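You operate a simulated robot arm through the tools that you are given. There is no shell and no other tool. Be economical: measure what you need, move in short steps, check, and stop when the job is done.

Carry out the task below with a simulated two-armed robot. There is one attempt and no reset: what you move stays moved.

Task
Take the lid off the jar labelled "fish pellet" on the top of the short load and lay it down there.

Only the result counts: the job must be done as asked and must still hold three seconds after the hand-in. Knocking over, shifting, dropping, spilling or breaking anything else fails it. A push-on lid holds only when it is set on centred and level and pressed home; a screw cap is set on level and turned clockwise until tight.

Robot
Two 7-joint arms with two-finger parallel grippers on one trunk, on a base that drives. Base frame: it is fixed to the floor where the robot stands at the start and does not move with it; the origin is under the middle of the robot, x ahead of it, y to its left, z up. Lengths are in m, angles in degrees, forces in N, time in s.
The left shoulder is at the start at [0.05, 0.161, 1.098], the right one opposite. Payload 3.43 kg a hand.
The tool frame of a hand sits at the grasp point between the pads (the TCP): z along the fingers, y along the line on which they close. The tips reach 0.03 m beyond it. The gripper opens to 0.094 m. The fingers are 0.028 m wide and 0.01 m thick; the gripper's body (0.05 by 0.096 m) begins 0.055 m behind the TCP.
Orientation is that of the tool frame in the base frame, as [roll, pitch, yaw] about the fixed x, y, z axes, in that order (R = Rz(yaw) Ry(pitch) Rx(roll)). With the fingers straight down and closing along the base's y, the tool's x points along the base's -x, its y along +y and its z along -z.

Tools
- The arms move only by the tool drive_tool. It takes "left_series", "right_series" or both (then of equal length, played together; a hand with none holds still); each is text: rows parted by semicolons, each of 7 numbers parted by spaces: the shift along the tool's x, y, z in units of 20 mm (1.0 is 20 mm), then the turn, a rotation vector about the tool's x, y, z in units of 8 degrees (1.0 is 8 degrees), then the opening, from 0 (shut) to 1 (fully open). In form: dx dy dz rx ry rz jaw; .... A call has 1 to 8 rows; each row shifts and turns the commanded pose from where the row before left it, along the tool's axes as they then stand. A call with a number of a shift or a turn outside -1 to 1 is refused whole. Rows are played at 5 a second. More than 0.05 m and 8.6 degrees between two rows, or a gripper value outside its range, and nothing of the call is played. A pose out of reach is approached as far as the arm can. The call stops where the force on the tool passes 40 N (or 10 N more than at its start, if that is more) or the arm is blocked; 0.2 s more then pass. Each finger travels about 0.045 m/s and halts on what it meets, pressing with about 41 N; the grip force reading is that of the motor and also rises with nothing between the fingers. The clock runs only during rows and for 0.2 s after the last one: add rows that do not move to give the fingers time. The reply holds the time, the measured pose of the TCP, the force on the tool along the base axes, the opening and the grip force, in the units named above and with some noise, with the torque about the TCP (base axes, N m) and any sound that the robot's microphone picked up, and new pictures: "views" is both (left out), scene, wrist or none (wrist: the cameras of the hands that moved).
- Cameras (640 x 400 px; columns grow to the right, rows downward): "scene" is now at [0.1222, -0.014, 1.2093]; the picture's right is [-0.17, -0.98, 0.00], its down [-0.66, 0.12, -0.74] and it looks along [0.73, -0.13, -0.67] (base axes); focal length 259 px, centre (320, 200). "left" rides on the left gripper at [0.076, -0.014, -0.102] in its tool frame; the picture's right is [0.18, 0.98, 0.00], its down [-0.75, 0.14, -0.64] and it looks along [-0.63, 0.12, 0.77] (tool axes); focal length 243 px, centre (320, 200). "right" rides on the right gripper at [0.076, 0.014, -0.103] in its tool frame; the picture's right is [-0.18, 0.98, 0.00], its down [-0.75, -0.14, -0.64] and it looks along [-0.63, -0.12, 0.77] (tool axes); focal length 243 px, centre (320, 200). There is no depth. A picture from a camera that has moved, and an enlarged one, comes with that camera's place and axes in the base frame and with its lens.
- raise_lower(by): slides the trunk up (or, below 0, down) by that many m; the arms and the scene camera ride with it, the base frame stays. It gives what a move gives, with no picture.
- roll_base(legs): drives the robot by 1 to 6 legs, each [ahead, left, turn to the left] in m, m and degrees, along the robot's own axes; the way and the turn of a leg run together, so that a leg with both is an arc; at most 1.5 m and 180 degrees a leg. The arms and the cameras ride along, it lands a little off, and it stops where it bumps. It gives what a move gives, and a new picture of the scene camera.
- turn_head(pan, tilt): turns the head with the scene camera to pan (to the left, within 80 degrees either way) and tilt (down, from -29 to 69), counted from straight ahead of the robot. It gives what a move gives, and a new picture of the scene camera.
- inspect(camera, box): a new picture of the part [left, top, right, bottom] of that camera's present view, enlarged. The clock stands still meanwhile.
- close_job(): hands the job in; it is judged then, once.

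Work in short steps. Places have to be worked out from the pictures, the camera data and where the tool is seen: move nearer, look again, correct. Check each grasp and each placing, and mend what went wrong. You have 120 turns and 260 pictures in all, those below and enlarged ones among them. Open the grippers and draw the arms clear of the work before you hand the job in, unless the task says otherwise; then end with one line.

The tools are called as name(argument=value, ...) on one line, values as JSON. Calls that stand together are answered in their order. drive_tool: Moves the arms, as the interface text tells. Its arguments: {"type":"object","properties":{"left_series":{"type":"string"},"right_series":{"type":"string"},"views":{"type":"string","enum":["both","scene","wrist","none"]}},"required":[]} The other tools are called the same way: raise_lower (by) slides the trunk up or down; roll_base (legs) drives the base; turn_head (pan, tilt) turns the head that bears the scene camera; inspect (camera, box) takes an enlarged picture of a part of a camera's view; close_job () hands the job in.

At the start:

```text
time_s: 0.0
left_tcp_pos: [0.4961, 0.0693, 0.9489]
left_tool_rot: [180.0, 0.0, 179.9]
left_wrist_force: [0.1, 0.1, -0.8]
left_torque: [-0.02, -0.03, 0.02]
left_opening: 0.0941
left_gripper_force: 0.0
right_tcp_pos: [0.374, -0.3322, 0.9385]
right_tool_rot: [179.9, -0.1, 179.9]
right_wrist_force: [0.0, 0.6, 0.6]
right_torque: [0.02, -0.01, -0.05]
right_opening: 0.094
right_gripper_force: 0.0
trunk travel left (down, up): [-0.125, 0.142]
robot x, y, heading: [-0.0017, 0.0, -0.0]
head pan, tilt: [-10.0, 42.2]
```

scene: 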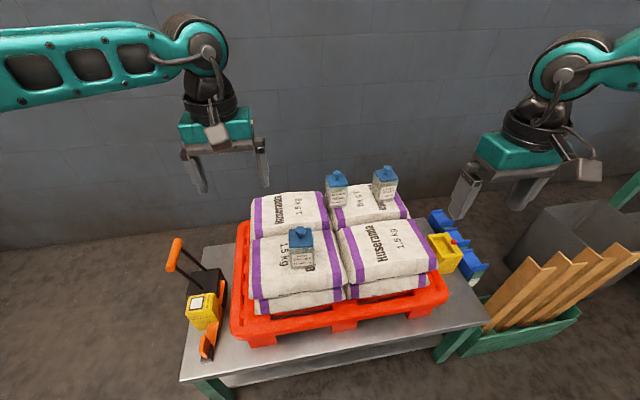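
right: 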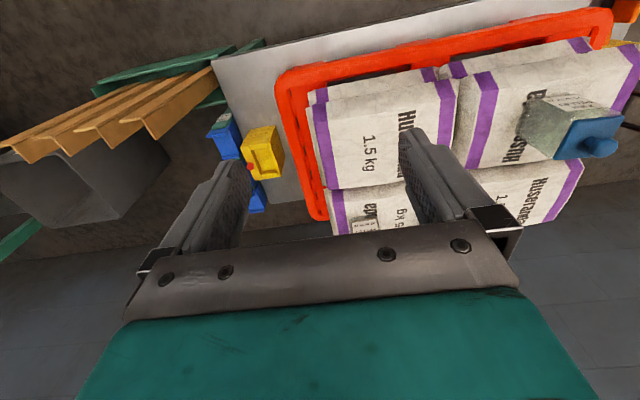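
left: 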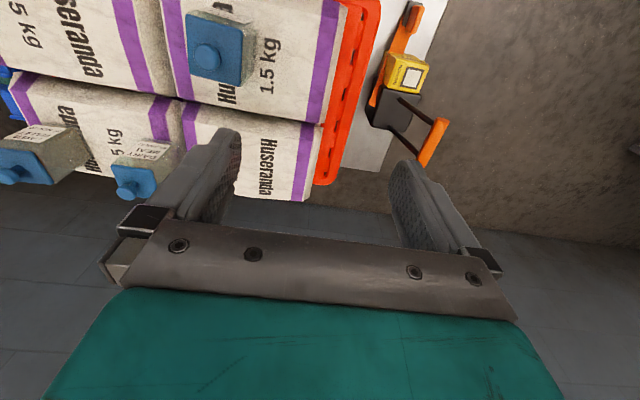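

I see three jars with blue lids on the sacks. I'll enlarge the scene to read the labels.

inspect(camera="scene", box=[270, 150, 430, 280])

inspect(camera="left", box=[0, 100, 200, 225])

```text
3.08 times, centred on (350, 215) of scene
camera zoom: at [0.1222, -0.014, 1.2093], right [-0.17, -0.98, 0.0], down [-0.66, 0.12, -0.74], along [0.73, -0.13, -0.67], focal length 798 px, centre (228, 154)
```

zoom: 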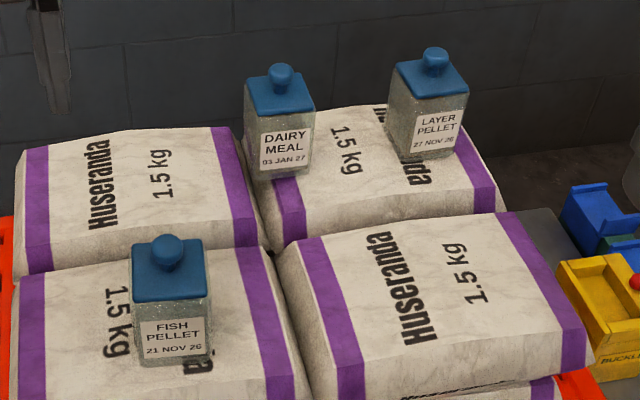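

```text
3.20 times, centred on (100, 162) of left
camera zoom: at [0.4201, 0.0564, 1.0517], right [-0.18, 0.98, 0.0], down [0.75, 0.14, 0.64], along [0.63, 0.12, -0.77], focal length 776 px, centre (1024, 320)
```

zoom: 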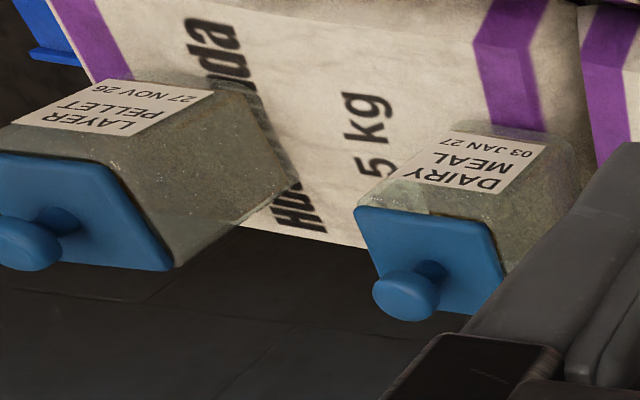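

The "fish pellet" jar is at the front left. I put its knob at about (0.48, -0.034, 0.80), its body about 5 cm wide, and the sack top at about 0.70. The left hand will hold the body from the front, tilted about 60°, and the right hand will pull the knob up. I'll tilt the left hand first.

drive_tool(left_series="0.6 -0.6 0 0 -0.94 0 1;0.6 -0.6 0 0 -0.94 0 1;0.6 -0.6 0 0 -0.94 0 1;0.5 -0.6 0 0 -0.94 0 1;0.4 -0.6 -0.4 0 -0.94 0 1;0.4 -0.6 -0.5 0 -0.94 0 1;0.4 -0.6 -0.6 0 -0.94 0 1;0.4 -0.6 -0.6 0 -0.94 0 1")

```text
time_s: 1.8
left_tcp_pos: [0.3998, -0.0249, 0.9498]
left_tool_rot: [-179.9, 60.3, -179.8]
left_wrist_force: [0.0, -0.7, 0.7]
left_torque: [0.0, -0.02, -0.01]
left_opening: 0.0942
left_gripper_force: 0.0
right_tcp_pos: [0.3734, -0.3331, 0.938]
right_tool_rot: [-179.9, 0.0, 179.9]
right_wrist_force: [-0.5, -0.5, -0.1]
right_torque: [0.01, 0.01, 0.0]
right_opening: 0.0938
right_gripper_force: 0.1
trunk travel left (down, up): [-0.125, 0.142]
robot x, y, heading: [-0.0012, -0.0005, 0.3]
head pan, tilt: [-10.0, 42.2]
camera scene: at [0.1221, -0.0142, 1.2093], right [-0.17, -0.98, 0.0], down [-0.66, 0.12, -0.74], along [0.73, -0.13, -0.67], focal length 259 px, centre (320, 200)
camera left: at [0.2723, -0.0393, 0.9356], right [-0.09, 0.98, -0.16], down [-0.18, 0.14, 0.97], along [0.98, 0.12, 0.17], focal length 243 px, centre (320, 200)
```

scene: 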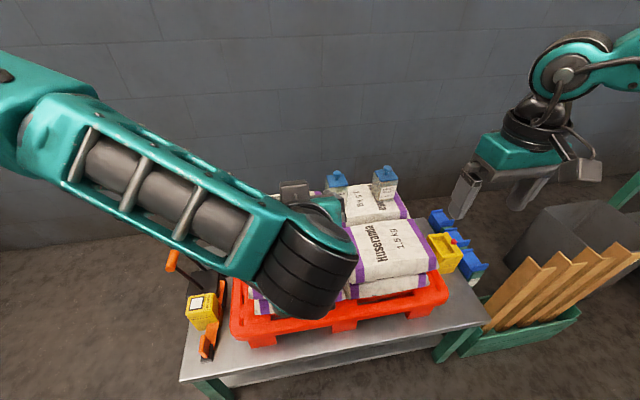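
left: 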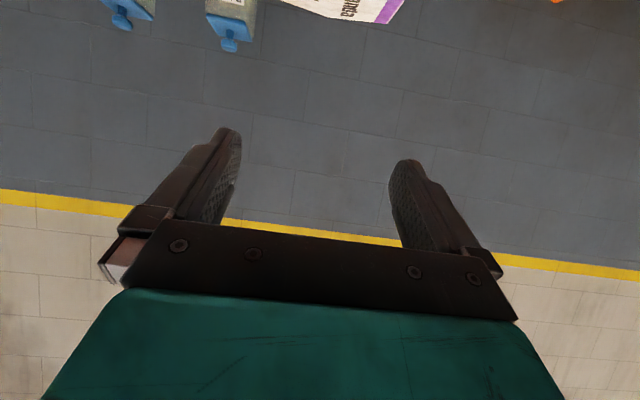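

The tilt worked. Now I'll lower the left hand in front of the jar, stopping part way to look.

drive_tool(left_series="0.936 -0.05 0.33 0 0 0 1;0.936 -0.05 0.33 0 0 0 1;0.936 -0.05 0.33 0 0 0 1;0.936 -0.05 0.33 0 0 0 1;0.936 -0.05 0.33 0 0 0 1;0.936 -0.05 0.33 0 0 0 1;0.936 -0.05 0.33 0 0 0 1;0 0 0 0 0 0 1")

inspect(camera="right", box=[320, 0, 640, 200])

```text
time_s: 3.6
left_tcp_pos: [0.3736, -0.0337, 0.813]
left_tool_rot: [-180.0, 60.1, -179.9]
left_wrist_force: [-0.5, 0.4, -1.2]
left_torque: [-0.01, -0.02, 0.01]
left_opening: 0.0936
left_gripper_force: 0.0
right_tcp_pos: [0.3739, -0.3328, 0.9389]
right_tool_rot: [180.0, -0.1, -180.0]
right_wrist_force: [1.0, -0.7, -0.1]
right_torque: [0.0, 0.0, 0.0]
right_opening: 0.0938
right_gripper_force: 0.0
trunk travel left (down, up): [-0.125, 0.142]
robot x, y, heading: [-0.0012, -0.0014, 0.2]
head pan, tilt: [-10.0, 42.2]
camera scene: at [0.1222, -0.0139, 1.2093], right [-0.17, -0.98, 0.0], down [-0.66, 0.12, -0.74], along [0.73, -0.13, -0.67], focal length 259 px, centre (320, 200)
camera left: at [0.2477, -0.0467, 0.7989], right [-0.09, 0.98, -0.16], down [-0.18, 0.14, 0.97], along [0.98, 0.12, 0.17], focal length 243 px, centre (320, 200)
```

scene: 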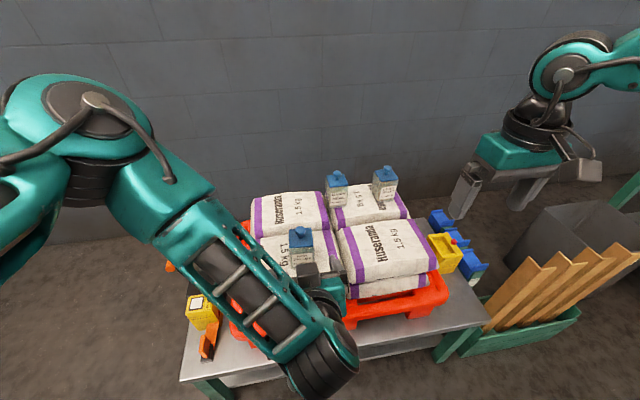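
left: 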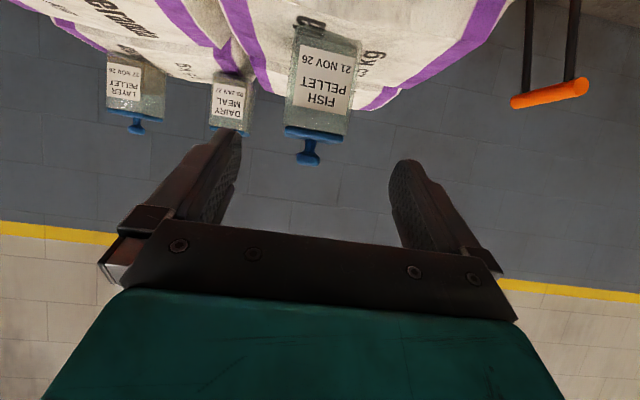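

```text
2.00 times, centred on (480, 100) of right
camera zoom: at [0.2978, -0.318, 1.0406], right [0.18, 0.98, 0.0], down [0.75, -0.14, 0.64], along [0.63, -0.12, -0.77], focal length 485 px, centre (0, 400)
```

zoom: 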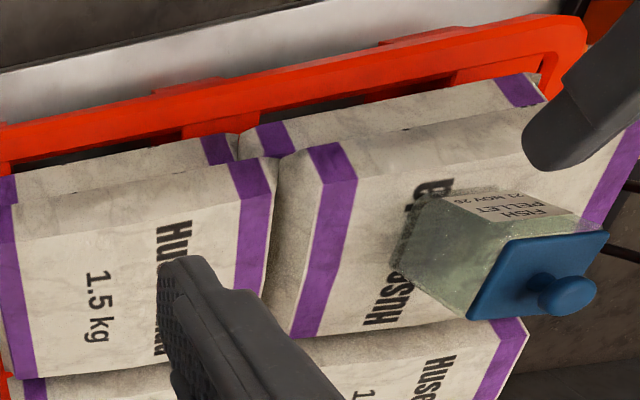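

The left camera gives clear geometry: the jar is centred at about (0.475, -0.036), its body runs z 0.705–0.775, and it is yawed about -5°. I'll lower the left hand to z≈0.738 and match that yaw.

drive_tool(left_series="0.81 0.06 0.47 0 0 0 1;0.81 0.06 0.47 0 0 0 1;0.81 0.06 0.47 0 0 0 1;0.81 0.06 0.47 0 0 0 1;0 0 0 0.54 0 0.31 1;0 0 0 0 0 0 1")

inspect(camera="right", box=[320, 0, 640, 200])

```text
time_s: 5.0
left_tcp_pos: [0.3741, -0.0286, 0.7382]
left_tool_rot: [180.0, 60.2, 174.9]
left_wrist_force: [0.0, 0.1, -0.6]
left_torque: [0.0, -0.03, 0.01]
left_opening: 0.0937
left_gripper_force: 0.1
right_tcp_pos: [0.3747, -0.3324, 0.9385]
right_tool_rot: [-180.0, 0.0, -180.0]
right_wrist_force: [0.3, 0.0, -0.7]
right_torque: [0.04, 0.03, 0.02]
right_opening: 0.094
right_gripper_force: 0.0
trunk travel left (down, up): [-0.125, 0.142]
robot x, y, heading: [0.0009, 0.0021, 0.3]
head pan, tilt: [-10.0, 42.2]
camera scene: at [0.1222, -0.014, 1.2093], right [-0.17, -0.98, 0.0], down [-0.66, 0.12, -0.74], along [0.73, -0.13, -0.67], focal length 259 px, centre (320, 200)
camera left: at [0.2474, -0.0308, 0.7238], right [0.0, 0.99, -0.16], down [-0.17, 0.16, 0.97], along [0.99, 0.03, 0.17], focal length 243 px, centre (320, 200)
```

scene: 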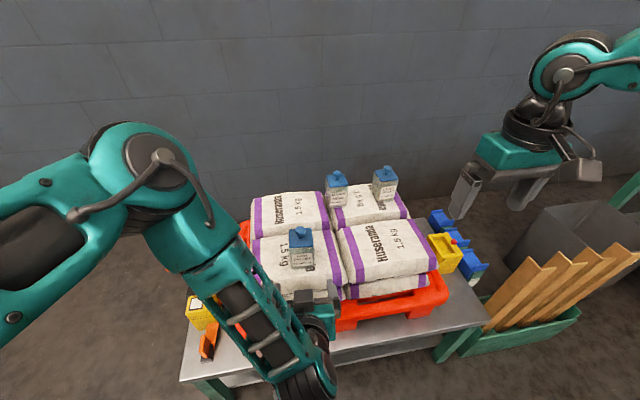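
left: 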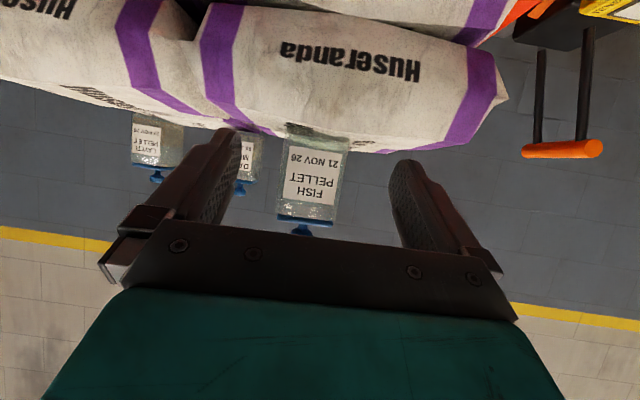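

```text
2.00 times, centred on (480, 100) of right
camera zoom: at [0.2978, -0.3181, 1.0406], right [0.18, 0.98, 0.0], down [0.75, -0.14, 0.64], along [0.63, -0.12, -0.77], focal length 485 px, centre (0, 400)
```

zoom: 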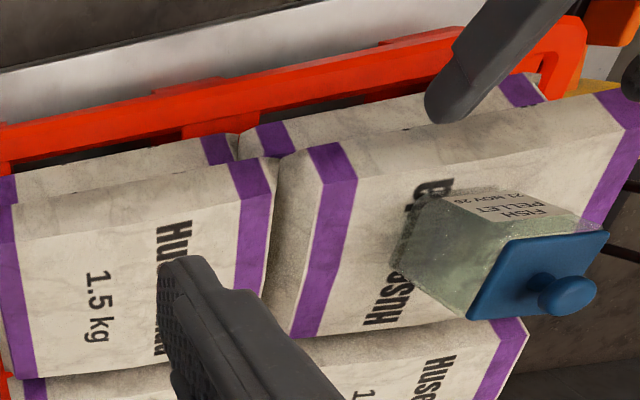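

The hand is lined up with the jar. I'll move it forward about 84 mm and up 4 mm so the pads straddle the jar body, jaws still open.

drive_tool(left_series="-0.6 0 0.62 0 0 0 1;-0.42 0 0.73 0 0 0 1;-0.42 0 0.73 0 0 0 1;-0.42 0 0.73 0 0 0 1;-0.42 0 0.73 0 0 0 1;0 0 0 0 0 0 1")

inspect(camera="right", box=[440, 40, 640, 165])

```text
time_s: 6.4
left_tcp_pos: [0.459, -0.036, 0.7433]
left_tool_rot: [180.0, 60.2, 175.0]
left_wrist_force: [-0.3, 0.0, -0.3]
left_torque: [-0.03, 0.0, 0.0]
left_opening: 0.0939
left_gripper_force: 0.0
right_tcp_pos: [0.3731, -0.3319, 0.9391]
right_tool_rot: [-180.0, 0.0, 179.9]
right_wrist_force: [0.0, -0.6, -0.5]
right_torque: [-0.03, 0.04, 0.0]
right_opening: 0.094
right_gripper_force: 0.0
trunk travel left (down, up): [-0.125, 0.142]
robot x, y, heading: [-0.002, 0.0011, 0.1]
head pan, tilt: [-10.0, 42.2]
camera scene: at [0.1222, -0.014, 1.2093], right [-0.17, -0.98, 0.0], down [-0.66, 0.12, -0.74], along [0.73, -0.13, -0.67], focal length 259 px, centre (320, 200)
camera left: at [0.332, -0.0384, 0.7285], right [-0.01, 0.99, -0.16], down [-0.17, 0.16, 0.97], along [0.99, 0.03, 0.17], focal length 243 px, centre (320, 200)
```

scene: 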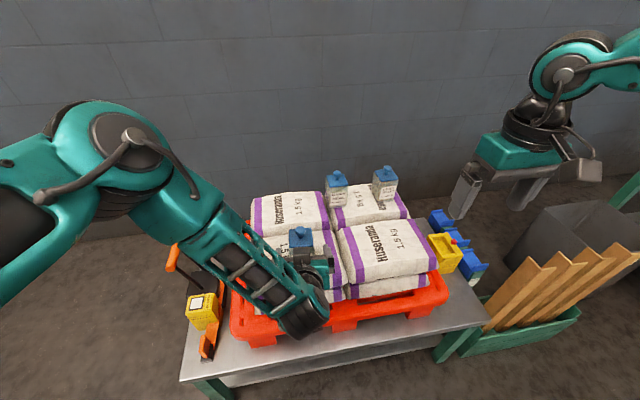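
left: 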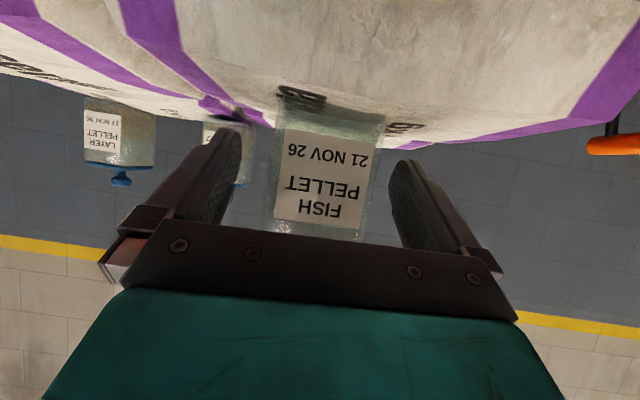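

```text
3.20 times, centred on (540, 102) of right
camera zoom: at [0.2978, -0.3181, 1.0406], right [0.18, 0.98, 0.0], down [0.75, -0.14, 0.64], along [0.63, -0.12, -0.77], focal length 776 px, centre (-384, 512)
```

zoom: 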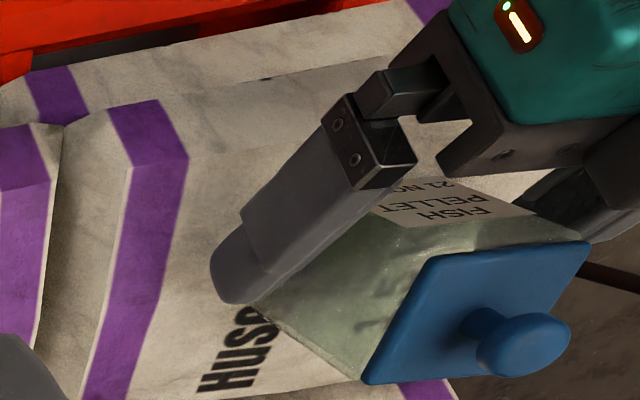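

The fingers straddle the jar body below the lid. Closing the left jaws.

drive_tool(left_series="0 0.07 0 0 0 0 1;0 0 0 0 0 0 0.6;0 0 0 0 0 0 0.5;0 0 0 0 0 0 0.4;0 0 0 0 0 0 0.3;0 0 0 0 0 0 0.3;0 0 0 0 0 0 0.3")

inspect(camera="right", box=[440, 40, 640, 165])

```text
time_s: 8.0
left_tcp_pos: [0.4592, -0.0349, 0.7426]
left_tool_rot: [179.9, 60.2, 175.1]
left_wrist_force: [-0.7, -1.0, 0.2]
left_torque: [-0.07, 0.04, -0.01]
left_opening: 0.06
left_gripper_force: 40.9
right_tcp_pos: [0.373, -0.3324, 0.9396]
right_tool_rot: [-179.9, 0.1, -180.0]
right_wrist_force: [-1.6, -0.4, -0.6]
right_torque: [-0.01, -0.01, -0.02]
right_opening: 0.0941
right_gripper_force: 0.1
trunk travel left (down, up): [-0.125, 0.142]
robot x, y, heading: [-0.0021, 0.003, 0.0]
head pan, tilt: [-10.0, 42.2]
camera scene: at [0.1221, -0.014, 1.2093], right [-0.17, -0.98, 0.0], down [-0.66, 0.12, -0.74], along [0.73, -0.13, -0.67], focal length 259 px, centre (320, 200)
camera left: at [0.3316, -0.0369, 0.7284], right [-0.01, 0.99, -0.16], down [-0.17, 0.16, 0.97], along [0.99, 0.03, 0.17], focal length 243 px, centre (320, 200)
```

scene: 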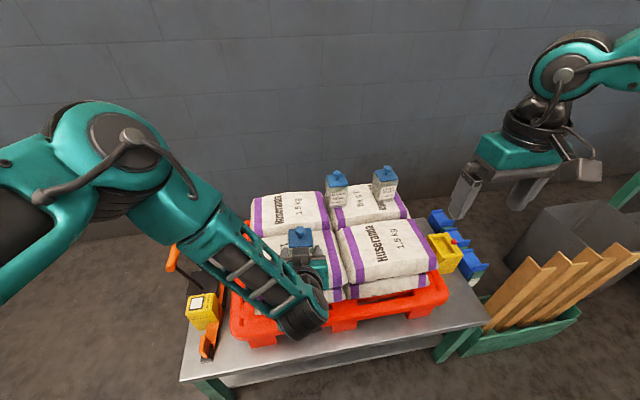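
left: 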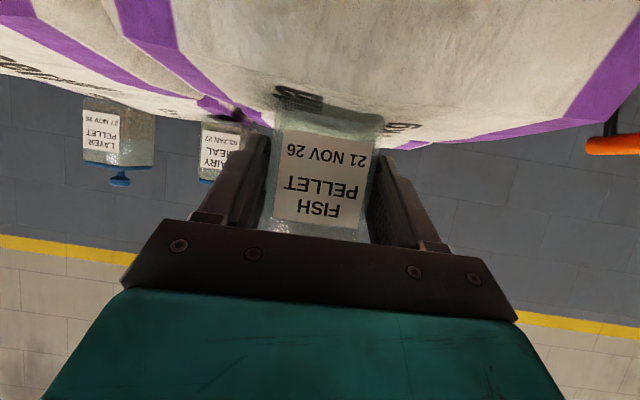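

```text
3.20 times, centred on (540, 102) of right
camera zoom: at [0.2978, -0.3181, 1.0406], right [0.18, 0.98, 0.0], down [0.75, -0.14, 0.64], along [0.63, -0.12, -0.77], focal length 776 px, centre (-384, 512)
```

zoom: 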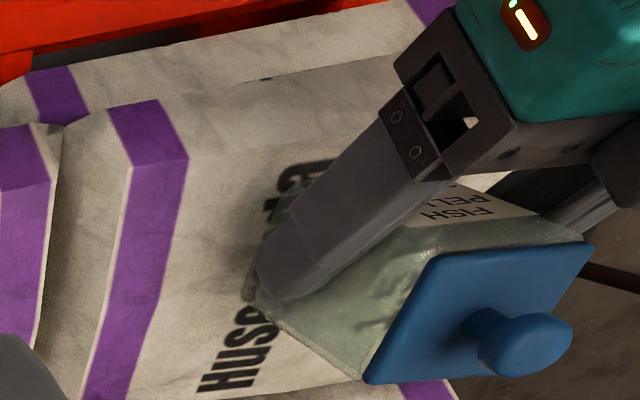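

The jar is held, at 41 N and a 0.06 opening. Combining cameras puts the knob at about (0.478, -0.036, 0.80). I'll bring the right hand over it, staying high.

drive_tool(right_series="-0.35 1 0 0 0 0 0.6;-0.35 1 0 0 0 0 0.6;-0.35 1 0 0 0 0 0.6;-0.35 1 0 0 0 0 0.6;-0.35 1 0 0 0 0 0.6;-0.35 1 0 0 0 0 0.6;-0.35 1 0 0 0 0 0.6;-0.35 1 0 0 0 0 0.6", views="none")

drive_tool(right_series="-0.35 0.97 0 0 0 0 0.6;-0.35 0.97 0 0 0 0 0.6;-0.35 0.97 0 0 0 0 0.6;-0.35 0.97 0 0 0 0 0.6;-0.35 0.97 0 0 0 0 0.6;-0.35 0.97 0 0 0 0 0.6;-0.35 0.97 0 0 0 0 0.6;0 0 0 0 0 0 0.6")

```text
time_s: 9.8
left_tcp_pos: [0.4594, -0.0345, 0.7413]
left_tool_rot: [180.0, 60.2, 175.1]
left_wrist_force: [0.0, 0.8, -0.4]
left_torque: [0.0, 0.07, 0.0]
left_opening: 0.0603
left_gripper_force: 40.4
right_tcp_pos: [0.4285, -0.1721, 0.9386]
right_tool_rot: [180.0, 0.0, -179.9]
right_wrist_force: [0.1, 0.1, -1.2]
right_torque: [0.02, -0.01, 0.04]
right_opening: 0.0564
right_gripper_force: 0.1
trunk travel left (down, up): [-0.125, 0.142]
robot x, y, heading: [-0.0026, 0.0043, -0.2]
head pan, tilt: [-10.0, 42.2]
```

```text
time_s: 11.6
left_tcp_pos: [0.4589, -0.0352, 0.7417]
left_tool_rot: [179.9, 60.2, 175.0]
left_wrist_force: [1.1, 0.5, 0.5]
left_torque: [0.04, -0.01, -0.03]
left_opening: 0.0602
left_gripper_force: 41.3
right_tcp_pos: [0.4383, -0.1244, 0.9496]
right_tool_rot: [179.9, 0.1, 179.9]
right_wrist_force: [0.0, 0.5, 0.0]
right_torque: [0.01, -0.03, 0.02]
right_opening: 0.0565
right_gripper_force: 0.0
right hand out of reach, approached as far as the arm can: row 3, 4, 5, 6, 7
trunk travel left (down, up): [-0.125, 0.142]
robot x, y, heading: [0.0024, 0.0028, 0.1]
head pan, tilt: [-10.0, 42.2]
camera scene: at [0.1222, -0.014, 1.2093], right [-0.17, -0.98, 0.0], down [-0.66, 0.12, -0.74], along [0.73, -0.13, -0.67], focal length 259 px, centre (320, 200)
camera right: at [0.3617, -0.111, 1.0511], right [0.18, 0.98, 0.0], down [0.75, -0.14, 0.64], along [0.63, -0.12, -0.77], focal length 243 px, centre (320, 200)
```

scene: 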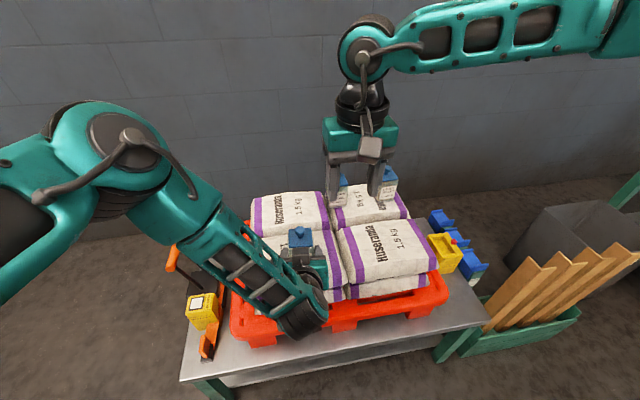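
right: 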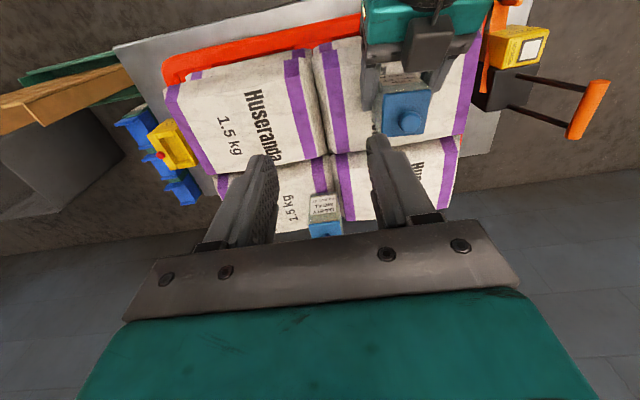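

The right arm stopped short at (0.438, -0.124), which may be an effect of height. I'll lower it a bit and see whether it converges.

drive_tool(right_series="0 0 0.7 0 0 0 0.6;0 0 0.7 0 0 0 0.6;0 0 0.7 0 0 0 0.6;0 0 0 0 0 0 0.6", views="none")

```text
time_s: 12.6
left_tcp_pos: [0.4601, -0.0348, 0.7417]
left_tool_rot: [180.0, 60.2, 175.0]
left_wrist_force: [0.6, 0.8, 0.0]
left_torque: [0.06, -0.02, 0.03]
left_opening: 0.0603
left_gripper_force: 40.7
right_tcp_pos: [0.4329, -0.1338, 0.9098]
right_tool_rot: [179.9, 0.1, 179.9]
right_wrist_force: [0.0, 0.5, -0.6]
right_torque: [-0.01, 0.02, -0.01]
right_opening: 0.0562
right_gripper_force: 0.0
right hand out of reach, approached as far as the arm can: row 2, 3
trunk travel left (down, up): [-0.125, 0.142]
robot x, y, heading: [0.0004, 0.0018, -0.1]
head pan, tilt: [-10.0, 42.2]
```

Lowering made it slightly worse, so this looks like a wrist joint limit, not distance. I'll yaw the right hand 24° to the left, in line with the arm, and try stepping toward the knob.

drive_tool(right_series="0 0 0 0 0 -1 0.6;0 0 0 0 0 -1 0.6;0 0 0 0 0 -1 0.6;-0.5 1 0 0 0 0 0.6;-0.5 1 0 0 0 0 0.6;0 0 0 0 0 0 0.6", views="none")

```text
time_s: 14.0
left_tcp_pos: [0.4603, -0.0327, 0.742]
left_tool_rot: [-180.0, 60.1, 175.1]
left_wrist_force: [0.2, -0.1, 0.1]
left_torque: [0.02, 0.0, 0.01]
left_opening: 0.0602
left_gripper_force: 40.3
right_tcp_pos: [0.4184, -0.123, 0.9212]
right_tool_rot: [179.9, 0.2, -155.9]
right_wrist_force: [0.1, 0.5, -0.2]
right_torque: [-0.02, 0.03, 0.02]
right_opening: 0.0559
right_gripper_force: 0.1
right hand out of reach, approached as far as the arm can: row 4, 5
trunk travel left (down, up): [-0.125, 0.142]
robot x, y, heading: [-0.0019, 0.0019, 0.0]
head pan, tilt: [-10.0, 42.2]
```

No gain from that. I'll undo the yaw and push outward in x first, since the left arm's start pose mirrored would be reachable at x≈0.5, y≈-0.07.

drive_tool(right_series="0 -0.3 0 0 0 1 0.6;0 -0.3 0 0 0 1 0.6;0 -0.3 0 0 0 1 0.6;-1 0 -0.2 0 0 0 0.6;-1 0 -0.2 0 0 0 0.6;-1 0 -0.2 0 0 0 0.6;-1 0 -0.2 0 0 0 0.6;0 0 0 0 0 0 0.6", views="none")

drive_tool(right_series="0 1 0 0 0 0 0.6;0 1 0 0 0 0 0.6;0 1 0 0 0 0 0.6;0 1 0 0 0 0 0.6;0 0 0 0 0 0 0.6", views="scene")

```text
time_s: 15.8
left_tcp_pos: [0.4597, -0.0336, 0.742]
left_tool_rot: [-180.0, 60.2, 175.0]
left_wrist_force: [-0.9, -0.5, 0.6]
left_torque: [0.05, 0.02, 0.04]
left_opening: 0.0601
left_gripper_force: 41.1
right_tcp_pos: [0.4877, -0.1616, 0.9446]
right_tool_rot: [179.9, 0.2, 180.0]
right_wrist_force: [0.1, 0.4, 0.5]
right_torque: [0.03, 0.0, -0.01]
right_opening: 0.0564
right_gripper_force: 0.2
right hand out of reach, approached as far as the arm can: row 5, 6, 7
trunk travel left (down, up): [-0.125, 0.142]
robot x, y, heading: [0.0016, 0.0011, -0.1]
head pan, tilt: [-10.0, 42.2]
```

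```text
time_s: 17.0
left_tcp_pos: [0.4594, -0.0341, 0.7427]
left_tool_rot: [-180.0, 60.3, 175.0]
left_wrist_force: [0.1, 0.0, -0.5]
left_torque: [0.04, 0.0, 0.04]
left_opening: 0.0602
left_gripper_force: 40.8
right_tcp_pos: [0.4502, -0.1317, 0.9573]
right_tool_rot: [179.9, 0.1, 179.9]
right_wrist_force: [1.0, 0.4, -0.2]
right_torque: [-0.01, 0.02, -0.04]
right_opening: 0.0563
right_gripper_force: 0.1
right hand out of reach, approached as far as the arm can: row 1, 2, 3, 4
trunk travel left (down, up): [-0.125, 0.142]
robot x, y, heading: [0.0009, -0.0011, 0.0]
head pan, tilt: [-10.0, 42.2]
camera scene: at [0.1222, -0.014, 1.2093], right [-0.17, -0.98, 0.0], down [-0.66, 0.12, -0.74], along [0.73, -0.13, -0.67], focal length 259 px, centre (320, 200)
```

scene: 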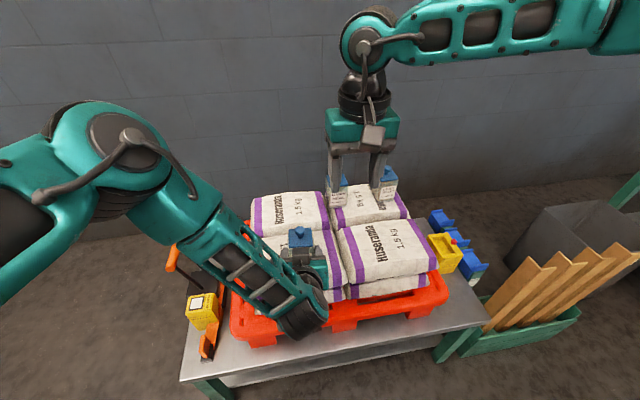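

The right arm keeps being pushed back, so I'll test the opposite yaw, about -48°, in free air.

drive_tool(right_series="0 -0.3 0 0 0 1 0.6;0 -0.3 0 0 0 1 0.6;0 0 0 0 0 1 0.6;0 0 0 0 0 1 0.6;0 0 0 0 0 1 0.6;0 0 0 0 0 1 0.6;0.4 1 0 0 0 0 0.6;0.4 1 0 0 0 0 0.6", views="none")

drive_tool(right_series="0.4 1 0 0 0 0 0.6;0.4 1 0 0 0 0 0.6;0.4 1 0 0 0 0 0.6;0 0 0 0 0 0 0.6", views="scene")

```text
time_s: 18.8
left_tcp_pos: [0.4591, -0.0341, 0.7425]
left_tool_rot: [180.0, 60.2, 175.0]
left_wrist_force: [-0.1, 0.5, -0.7]
left_torque: [0.06, 0.04, 0.04]
left_opening: 0.0602
left_gripper_force: 40.8
right_tcp_pos: [0.4524, -0.1316, 0.9598]
right_tool_rot: [179.8, 0.0, 131.8]
right_wrist_force: [0.7, -0.4, -0.1]
right_torque: [-0.01, 0.04, 0.03]
right_opening: 0.0567
right_gripper_force: 0.1
right hand out of reach, approached as far as the arm can: row 7, 8
trunk travel left (down, up): [-0.125, 0.142]
robot x, y, heading: [0.0033, 0.0006, -0.1]
head pan, tilt: [-10.0, 42.2]
```

```text
time_s: 19.8
left_tcp_pos: [0.4589, -0.0332, 0.7424]
left_tool_rot: [-179.9, 60.1, 175.1]
left_wrist_force: [-0.6, 0.9, 0.5]
left_torque: [0.05, -0.04, 0.0]
left_opening: 0.0603
left_gripper_force: 40.9
right_tcp_pos: [0.4517, -0.1312, 0.9613]
right_tool_rot: [180.0, 0.0, 132.0]
right_wrist_force: [0.4, -0.6, -0.5]
right_torque: [0.0, -0.03, -0.01]
right_opening: 0.0566
right_gripper_force: 0.0
right hand out of reach, approached as far as the arm can: row 1, 2, 3
trunk travel left (down, up): [-0.125, 0.142]
robot x, y, heading: [-0.001, 0.0015, 0.1]
head pan, tilt: [-10.0, 42.2]
camera scene: at [0.1222, -0.014, 1.2093], right [-0.17, -0.98, 0.0], down [-0.66, 0.12, -0.74], along [0.73, -0.13, -0.67], focal length 259 px, centre (320, 200)
```

scene: 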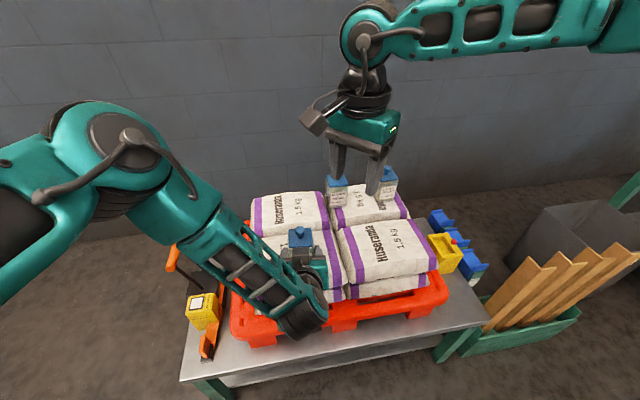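

The limit doesn't depend on yaw, so it constrains the wrist position. Instead I'll turn the right hand to close along x and tilt it 40°, coming in from the right so the wrist stays in its reachable zone.

drive_tool(right_series="0 0 0 0 0 1 0.6;0 0 0 0 0 1 0.6;0 0 0 0 0 1 0.6;0 0 0 0 0 1 0.6;0 0 0 0 0 1 0.6;0 0 0 0 0 0.25 0.6;0 0 0 0 1 0 0.6;0 0 0 0 1 0 0.6", views="none")

drive_tool(right_series="0 0 0 0 1 0 0.6;0 0 0 0 1 0 0.6;0 0 0 0 1 0 0.6;0.4 0 0.4 0 0 0 0.6;0.6 0 0.6 0 0 0 0.6;0 0 0 0 0 0 0.6")

```text
time_s: 21.6
left_tcp_pos: [0.4593, -0.0346, 0.7422]
left_tool_rot: [180.0, 60.2, 175.0]
left_wrist_force: [-0.2, 0.5, 0.6]
left_torque: [0.03, 0.0, 0.0]
left_opening: 0.0602
left_gripper_force: 40.6
right_tcp_pos: [0.4524, -0.1316, 0.9626]
right_tool_rot: [179.9, -16.1, 89.9]
right_wrist_force: [0.5, 0.1, -0.6]
right_torque: [0.0, -0.01, -0.02]
right_opening: 0.0564
right_gripper_force: 0.0
trunk travel left (down, up): [-0.125, 0.142]
robot x, y, heading: [0.0009, -0.0009, 0.0]
head pan, tilt: [-10.0, 42.2]
```

```text
time_s: 23.0
left_tcp_pos: [0.4599, -0.0335, 0.7423]
left_tool_rot: [-180.0, 60.3, 175.0]
left_wrist_force: [-0.9, 0.4, 0.1]
left_torque: [0.07, -0.01, -0.02]
left_opening: 0.0601
left_gripper_force: 40.8
right_tcp_pos: [0.4517, -0.1031, 0.9594]
right_tool_rot: [179.9, -40.1, 90.0]
right_wrist_force: [0.4, -0.9, 0.7]
right_torque: [-0.01, -0.01, -0.01]
right_opening: 0.0565
right_gripper_force: 0.0
trunk travel left (down, up): [-0.125, 0.142]
robot x, y, heading: [-0.0006, -0.0028, 0.0]
head pan, tilt: [-10.0, 42.2]
camera scene: at [0.1222, -0.0139, 1.2093], right [-0.17, -0.98, 0.0], down [-0.66, 0.12, -0.74], along [0.73, -0.13, -0.67], focal length 259 px, centre (320, 200)
camera right: at [0.4663, -0.1107, 1.0851], right [0.98, -0.14, -0.12], down [-0.14, -0.99, 0.01], along [-0.12, 0.01, -0.99], focal length 243 px, centre (320, 200)
```

scene: 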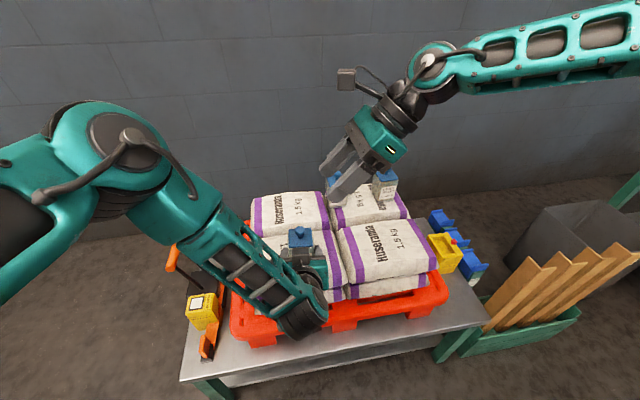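
right: 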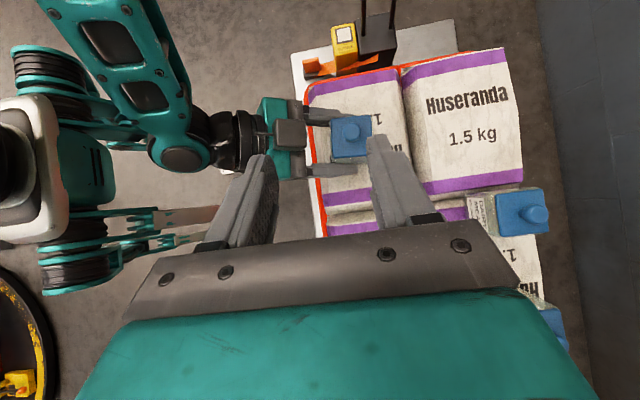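

It's within reach now. The top view confirms the knob at about (0.477, -0.033). I'll descend along the tool toward a spot just above it.

drive_tool(right_series="-0.257 0.186 0.893 0 0 0 0.6;-0.257 0.186 0.893 0 0 0 0.6;-0.257 0.186 0.893 0 0 0 0.6;-0.257 0.186 0.893 0 0 0 0.6;-0.257 0.186 0.893 0 0 0 0.6;-0.257 0.186 0.893 0 0 0 0.6;0 0 0 0 0 0 0.6")

inspect(camera="scene", box=[240, 180, 400, 280])

```text
time_s: 24.6
left_tcp_pos: [0.4592, -0.0344, 0.7427]
left_tool_rot: [-180.0, 60.2, 175.0]
left_wrist_force: [0.6, 1.5, 0.8]
left_torque: [0.04, 0.02, 0.02]
left_opening: 0.0601
left_gripper_force: 40.8
right_tcp_pos: [0.4561, -0.0791, 0.8752]
right_tool_rot: [179.9, -40.0, 90.0]
right_wrist_force: [-0.8, -0.4, -0.2]
right_torque: [-0.01, 0.01, -0.01]
right_opening: 0.0563
right_gripper_force: 0.0
right hand out of reach, approached as far as the arm can: row 5, 6
trunk travel left (down, up): [-0.125, 0.142]
robot x, y, heading: [-0.0017, -0.0008, 0.2]
head pan, tilt: [-10.0, 42.2]
camera scene: at [0.1222, -0.014, 1.2093], right [-0.17, -0.98, 0.0], down [-0.66, 0.12, -0.74], along [0.73, -0.13, -0.67], focal length 259 px, centre (320, 200)
camera right: at [0.4702, -0.0858, 1.0007], right [0.98, -0.14, -0.12], down [-0.14, -0.99, 0.01], along [-0.12, 0.01, -0.99], focal length 243 px, centre (320, 200)
```

scene: 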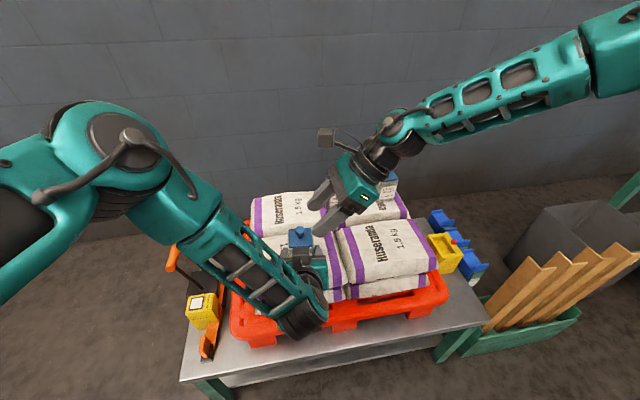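
right: 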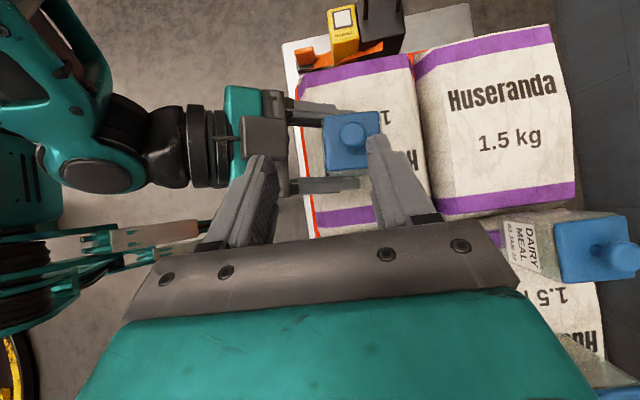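

```text
4.00 times, centred on (320, 230) of scene
camera zoom: at [0.1222, -0.014, 1.2093], right [-0.17, -0.98, 0.0], down [-0.66, 0.12, -0.74], along [0.73, -0.13, -0.67], focal length 1037 px, centre (320, 80)
```

zoom: 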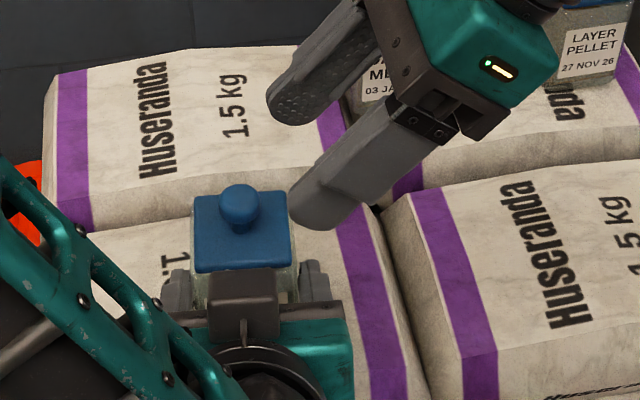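

It stopped again at (0.456, -0.079, 0.875), but the tilt has helped. I'll tilt a further 24° to 64° and try continuing.

drive_tool(right_series="0 0 0 0 1 0 0.6;0 0 0 0 1 0 0.6;0 0 0 0 1 0 0.6;-0.3 0.3 0.1 0 0 0 0.6;-0.3 0.3 0.1 0 0 0 0.6;-0.3 0.3 0.1 0 0 0 0.6;0 0 0 0 0 0 0.6", views="wrist")

```text
time_s: 26.2
left_tcp_pos: [0.4603, -0.0347, 0.742]
left_tool_rot: [-179.9, 60.2, 175.0]
left_wrist_force: [0.9, 0.2, 0.0]
left_torque: [0.07, 0.0, 0.01]
left_opening: 0.0602
left_gripper_force: 41.1
right_tcp_pos: [0.4555, -0.0967, 0.8817]
right_tool_rot: [179.9, -63.9, 90.0]
right_wrist_force: [0.0, 0.2, -0.9]
right_torque: [0.01, -0.01, 0.01]
right_opening: 0.0564
right_gripper_force: 0.0
right hand out of reach, approached as far as the arm can: row 2, 3, 4, 5, 6
trunk travel left (down, up): [-0.125, 0.142]
robot x, y, heading: [0.0006, -0.0011, -0.0]
head pan, tilt: [-10.0, 42.2]
camera right: at [0.4687, -0.155, 0.9961], right [0.98, -0.08, -0.16], down [-0.14, -0.91, -0.4], along [-0.12, 0.41, -0.9], focal length 243 px, centre (320, 200)
```

right: 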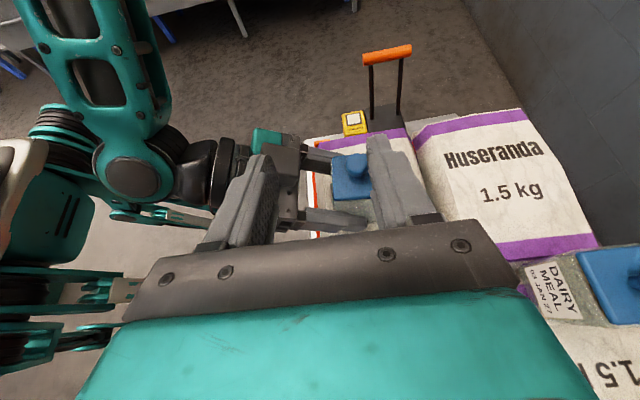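

More tilt made it worse. I'll turn the head right to see how the right arm is configured.

turn_head(pan=-55, tilt=25)

```text
time_s: 27.3
left_tcp_pos: [0.4591, -0.0351, 0.7428]
left_tool_rot: [-180.0, 60.3, 175.0]
left_wrist_force: [-0.1, 1.1, -0.6]
left_torque: [0.05, 0.0, 0.03]
left_opening: 0.0603
left_gripper_force: 40.6
right_tcp_pos: [0.4542, -0.0971, 0.8829]
right_tool_rot: [179.9, -63.9, 90.1]
right_wrist_force: [-0.4, 0.0, 0.3]
right_torque: [0.02, -0.01, 0.01]
right_opening: 0.0565
right_gripper_force: 0.0
trunk travel left (down, up): [-0.125, 0.142]
robot x, y, heading: [-0.0005, 0.0009, 0.1]
head pan, tilt: [-55.0, 25.0]
camera scene: at [0.0929, -0.0748, 1.2358], right [-0.82, -0.57, 0.0], down [-0.24, 0.35, -0.91], along [0.52, -0.74, -0.42], focal length 259 px, centre (320, 200)
```

scene: 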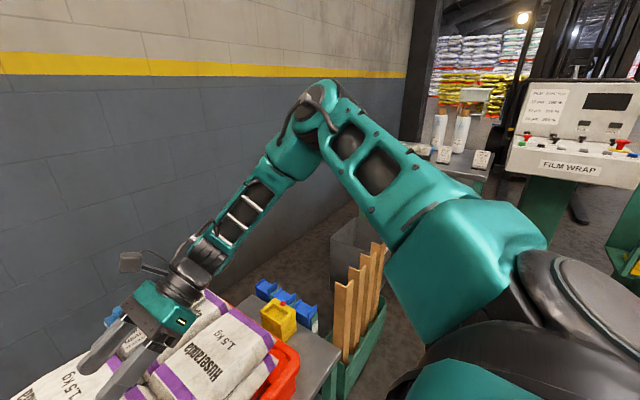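

The right arm's shoulder and elbow can't swing further inward here, so I'll reposition the base. First I'll release the jar and back the left hand out, then pull the right hand away to the right.

drive_tool(left_series="0 0 0 0 0 0 0.8;0 0 0 0 0 0 1;0 0 0 0 0 0 1;0 0 0 0 0 0 1;0.42 0 -0.73 0 0 0 1;0.42 0 -0.73 0 0 0 1;0.42 0 -0.73 0 0 0 1;0.42 0 -0.73 0 0 0 1", right_series="-0.44 0 -0.9 0 0 0 0.6;-0.44 0 -0.9 0 0 0 0.6;-0.44 0 -0.9 0 0 0 0.6;-0.44 0 -0.9 0 0 0 0.6;-0.44 0 -0.9 0 0 0 0.6;-0.44 0 -0.9 0 0 0 0.6;-0.44 0 -0.9 0 0 0 0.6;-0.44 0 -0.9 0 0 0 0.6", views="none")

drive_tool(left_series="0.42 0 -0.73 0 0 0 1;-0.866 0 -0.5 0 0 0 1;-0.866 0 -0.5 0 0 0 1;-0.866 0 -0.5 0 0 0 1;-0.866 0 -0.5 0 0 0 1;0 0 0 0 0 0 1;0 0 0 0 0 0 1", right_series="0 0 0 0 -1 0 0.6;0 0 0 0 -1 0 0.6;0 0 0 0 -1 0 0.6;0 0 0 0 -1 0 0.6;0 0 0 0 -1 0 0.6;0 0 0 0 -1 0 0.6;0 0 0 0 -1 0 0.6", views="wrist")

turn_head(pan=-10, tilt=42)

```text
time_s: 29.1
left_tcp_pos: [0.3916, -0.0281, 0.7421]
left_tool_rot: [180.0, 60.2, 175.0]
left_wrist_force: [0.3, -0.9, 0.1]
left_torque: [-0.04, 0.02, 0.01]
left_opening: 0.094
left_gripper_force: 0.0
right_tcp_pos: [0.4546, -0.2576, 0.884]
right_tool_rot: [180.0, -64.0, 90.0]
right_wrist_force: [0.4, 0.1, 0.3]
right_torque: [0.01, 0.01, -0.03]
right_opening: 0.0563
right_gripper_force: 0.0
trunk travel left (down, up): [-0.125, 0.142]
robot x, y, heading: [0.0008, -0.0024, -0.0]
head pan, tilt: [-55.0, 25.0]
```

```text
time_s: 30.7
left_tcp_pos: [0.3746, -0.0255, 0.8222]
left_tool_rot: [-180.0, 60.3, 175.0]
left_wrist_force: [1.0, -0.7, -0.1]
left_torque: [0.05, 0.0, -0.03]
left_opening: 0.0943
left_gripper_force: 0.0
right_tcp_pos: [0.4531, -0.2572, 0.8835]
right_tool_rot: [-180.0, -7.9, 90.0]
right_wrist_force: [0.2, -0.1, 0.3]
right_torque: [-0.01, 0.02, 0.03]
right_opening: 0.0565
right_gripper_force: 0.0
trunk travel left (down, up): [-0.125, 0.142]
robot x, y, heading: [0.0025, 0.0012, 0.1]
head pan, tilt: [-55.0, 25.0]
camera right: at [0.4681, -0.1954, 0.9946], right [0.98, -0.18, -0.02], down [-0.14, -0.83, 0.53], along [-0.12, -0.52, -0.85], focal length 243 px, centre (320, 200)
camera left: at [0.2468, -0.0287, 0.8085], right [-0.01, 0.99, -0.16], down [-0.17, 0.16, 0.97], along [0.99, 0.03, 0.17], focal length 243 px, centre (320, 200)
```

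right: 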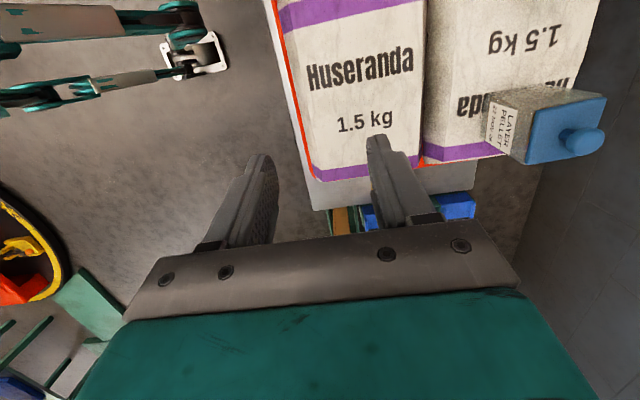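
left: 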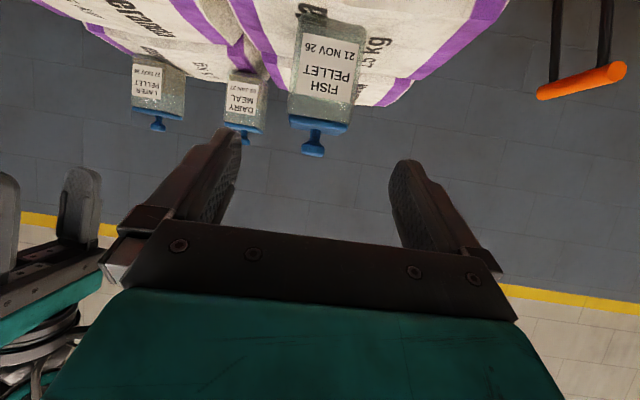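

```text
time_s: 31.8
left_tcp_pos: [0.3736, -0.0255, 0.8222]
left_tool_rot: [180.0, 60.2, 175.0]
left_wrist_force: [-0.5, 0.3, -0.1]
left_torque: [0.06, -0.02, 0.0]
left_opening: 0.0941
left_gripper_force: 0.0
right_tcp_pos: [0.4532, -0.2573, 0.8838]
right_tool_rot: [180.0, -8.0, 89.9]
right_wrist_force: [0.2, 0.6, -0.4]
right_torque: [-0.02, 0.03, -0.02]
right_opening: 0.0563
right_gripper_force: 0.1
trunk travel left (down, up): [-0.125, 0.142]
robot x, y, heading: [-0.003, 0.0009, 0.0]
head pan, tilt: [-10.0, 42.0]
camera scene: at [0.1223, -0.014, 1.2096], right [-0.17, -0.98, 0.0], down [-0.66, 0.12, -0.74], along [0.73, -0.13, -0.67], focal length 259 px, centre (320, 200)
```

scene: 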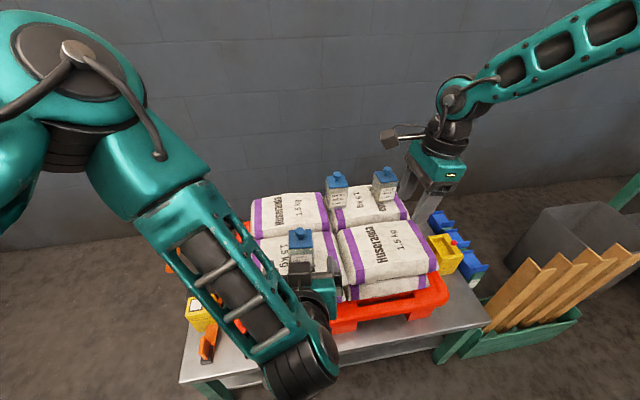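

The jar stands undisturbed. Now I'll test how far across the left hand reaches in this tilted pose.

drive_tool(left_series="0 -0.9 0 0 0 0 1;0 -0.9 0 0 0 0 1;0 -0.9 0 0 0 0 1;0 -0.9 0 0 0 0 1;0 -0.9 0 0 0 0 1;0 -0.9 0 0 0 0 1;0 -0.9 0 0 0 0 1", views="scene")

```text
time_s: 33.4
left_tcp_pos: [0.3626, -0.1518, 0.8215]
left_tool_rot: [179.9, 60.2, 175.0]
left_wrist_force: [0.2, -0.2, -0.4]
left_torque: [-0.01, 0.03, -0.02]
left_opening: 0.094
left_gripper_force: 0.1
right_tcp_pos: [0.4544, -0.2563, 0.8828]
right_tool_rot: [-180.0, -8.0, 90.0]
right_wrist_force: [-0.7, -0.6, -0.2]
right_torque: [-0.02, 0.02, 0.0]
right_opening: 0.056
right_gripper_force: 0.1
trunk travel left (down, up): [-0.125, 0.142]
robot x, y, heading: [0.0035, 0.001, -0.2]
head pan, tilt: [-10.0, 42.0]
camera scene: at [0.1224, -0.014, 1.2096], right [-0.17, -0.98, 0.0], down [-0.66, 0.12, -0.74], along [0.73, -0.13, -0.67], focal length 259 px, centre (320, 200)
```

scene: 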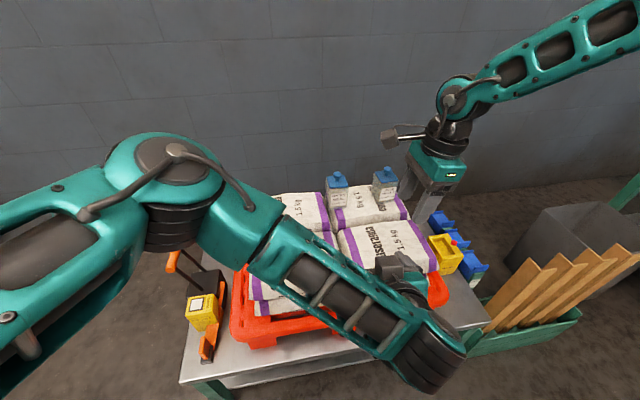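

The left hand reaches y=-0.15 easily. Now I'll check the right hand at the equivalent place, about (0.478, -0.186, 0.82), which is over a bare sack.

drive_tool(right_series="0.81 0.3 0.5 0 0 0 0.6;0.81 0.3 0.5 0 0 0 0.6;0.81 0.3 0.5 0 0 0 0.6;0.81 0.3 0.5 0 0 0 0.6;0 0 0.75 0 0 0 0.6;0 0 0.75 0 0 0 0.6;0 0 0 0 0 0 0.6", views="scene")

```text
time_s: 35.0
left_tcp_pos: [0.3634, -0.152, 0.8224]
left_tool_rot: [-179.9, 60.2, 175.0]
left_wrist_force: [-0.4, -0.4, 0.3]
left_torque: [0.03, -0.03, -0.02]
left_opening: 0.0941
left_gripper_force: 0.1
right_tcp_pos: [0.4707, -0.1897, 0.8313]
right_tool_rot: [180.0, -8.0, 89.7]
right_wrist_force: [0.5, 0.9, -0.5]
right_torque: [0.01, 0.0, -0.02]
right_opening: 0.0565
right_gripper_force: 0.1
right hand out of reach, approached as far as the arm can: row 6
trunk travel left (down, up): [-0.125, 0.142]
robot x, y, heading: [-0.0032, -0.0004, -0.1]
head pan, tilt: [-10.0, 42.0]
camera scene: at [0.1223, -0.0139, 1.2096], right [-0.17, -0.98, 0.0], down [-0.66, 0.12, -0.74], along [0.73, -0.13, -0.67], focal length 259 px, centre (320, 200)
```

scene: 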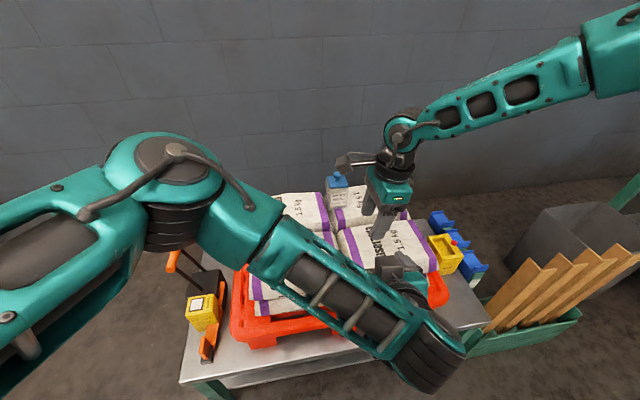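

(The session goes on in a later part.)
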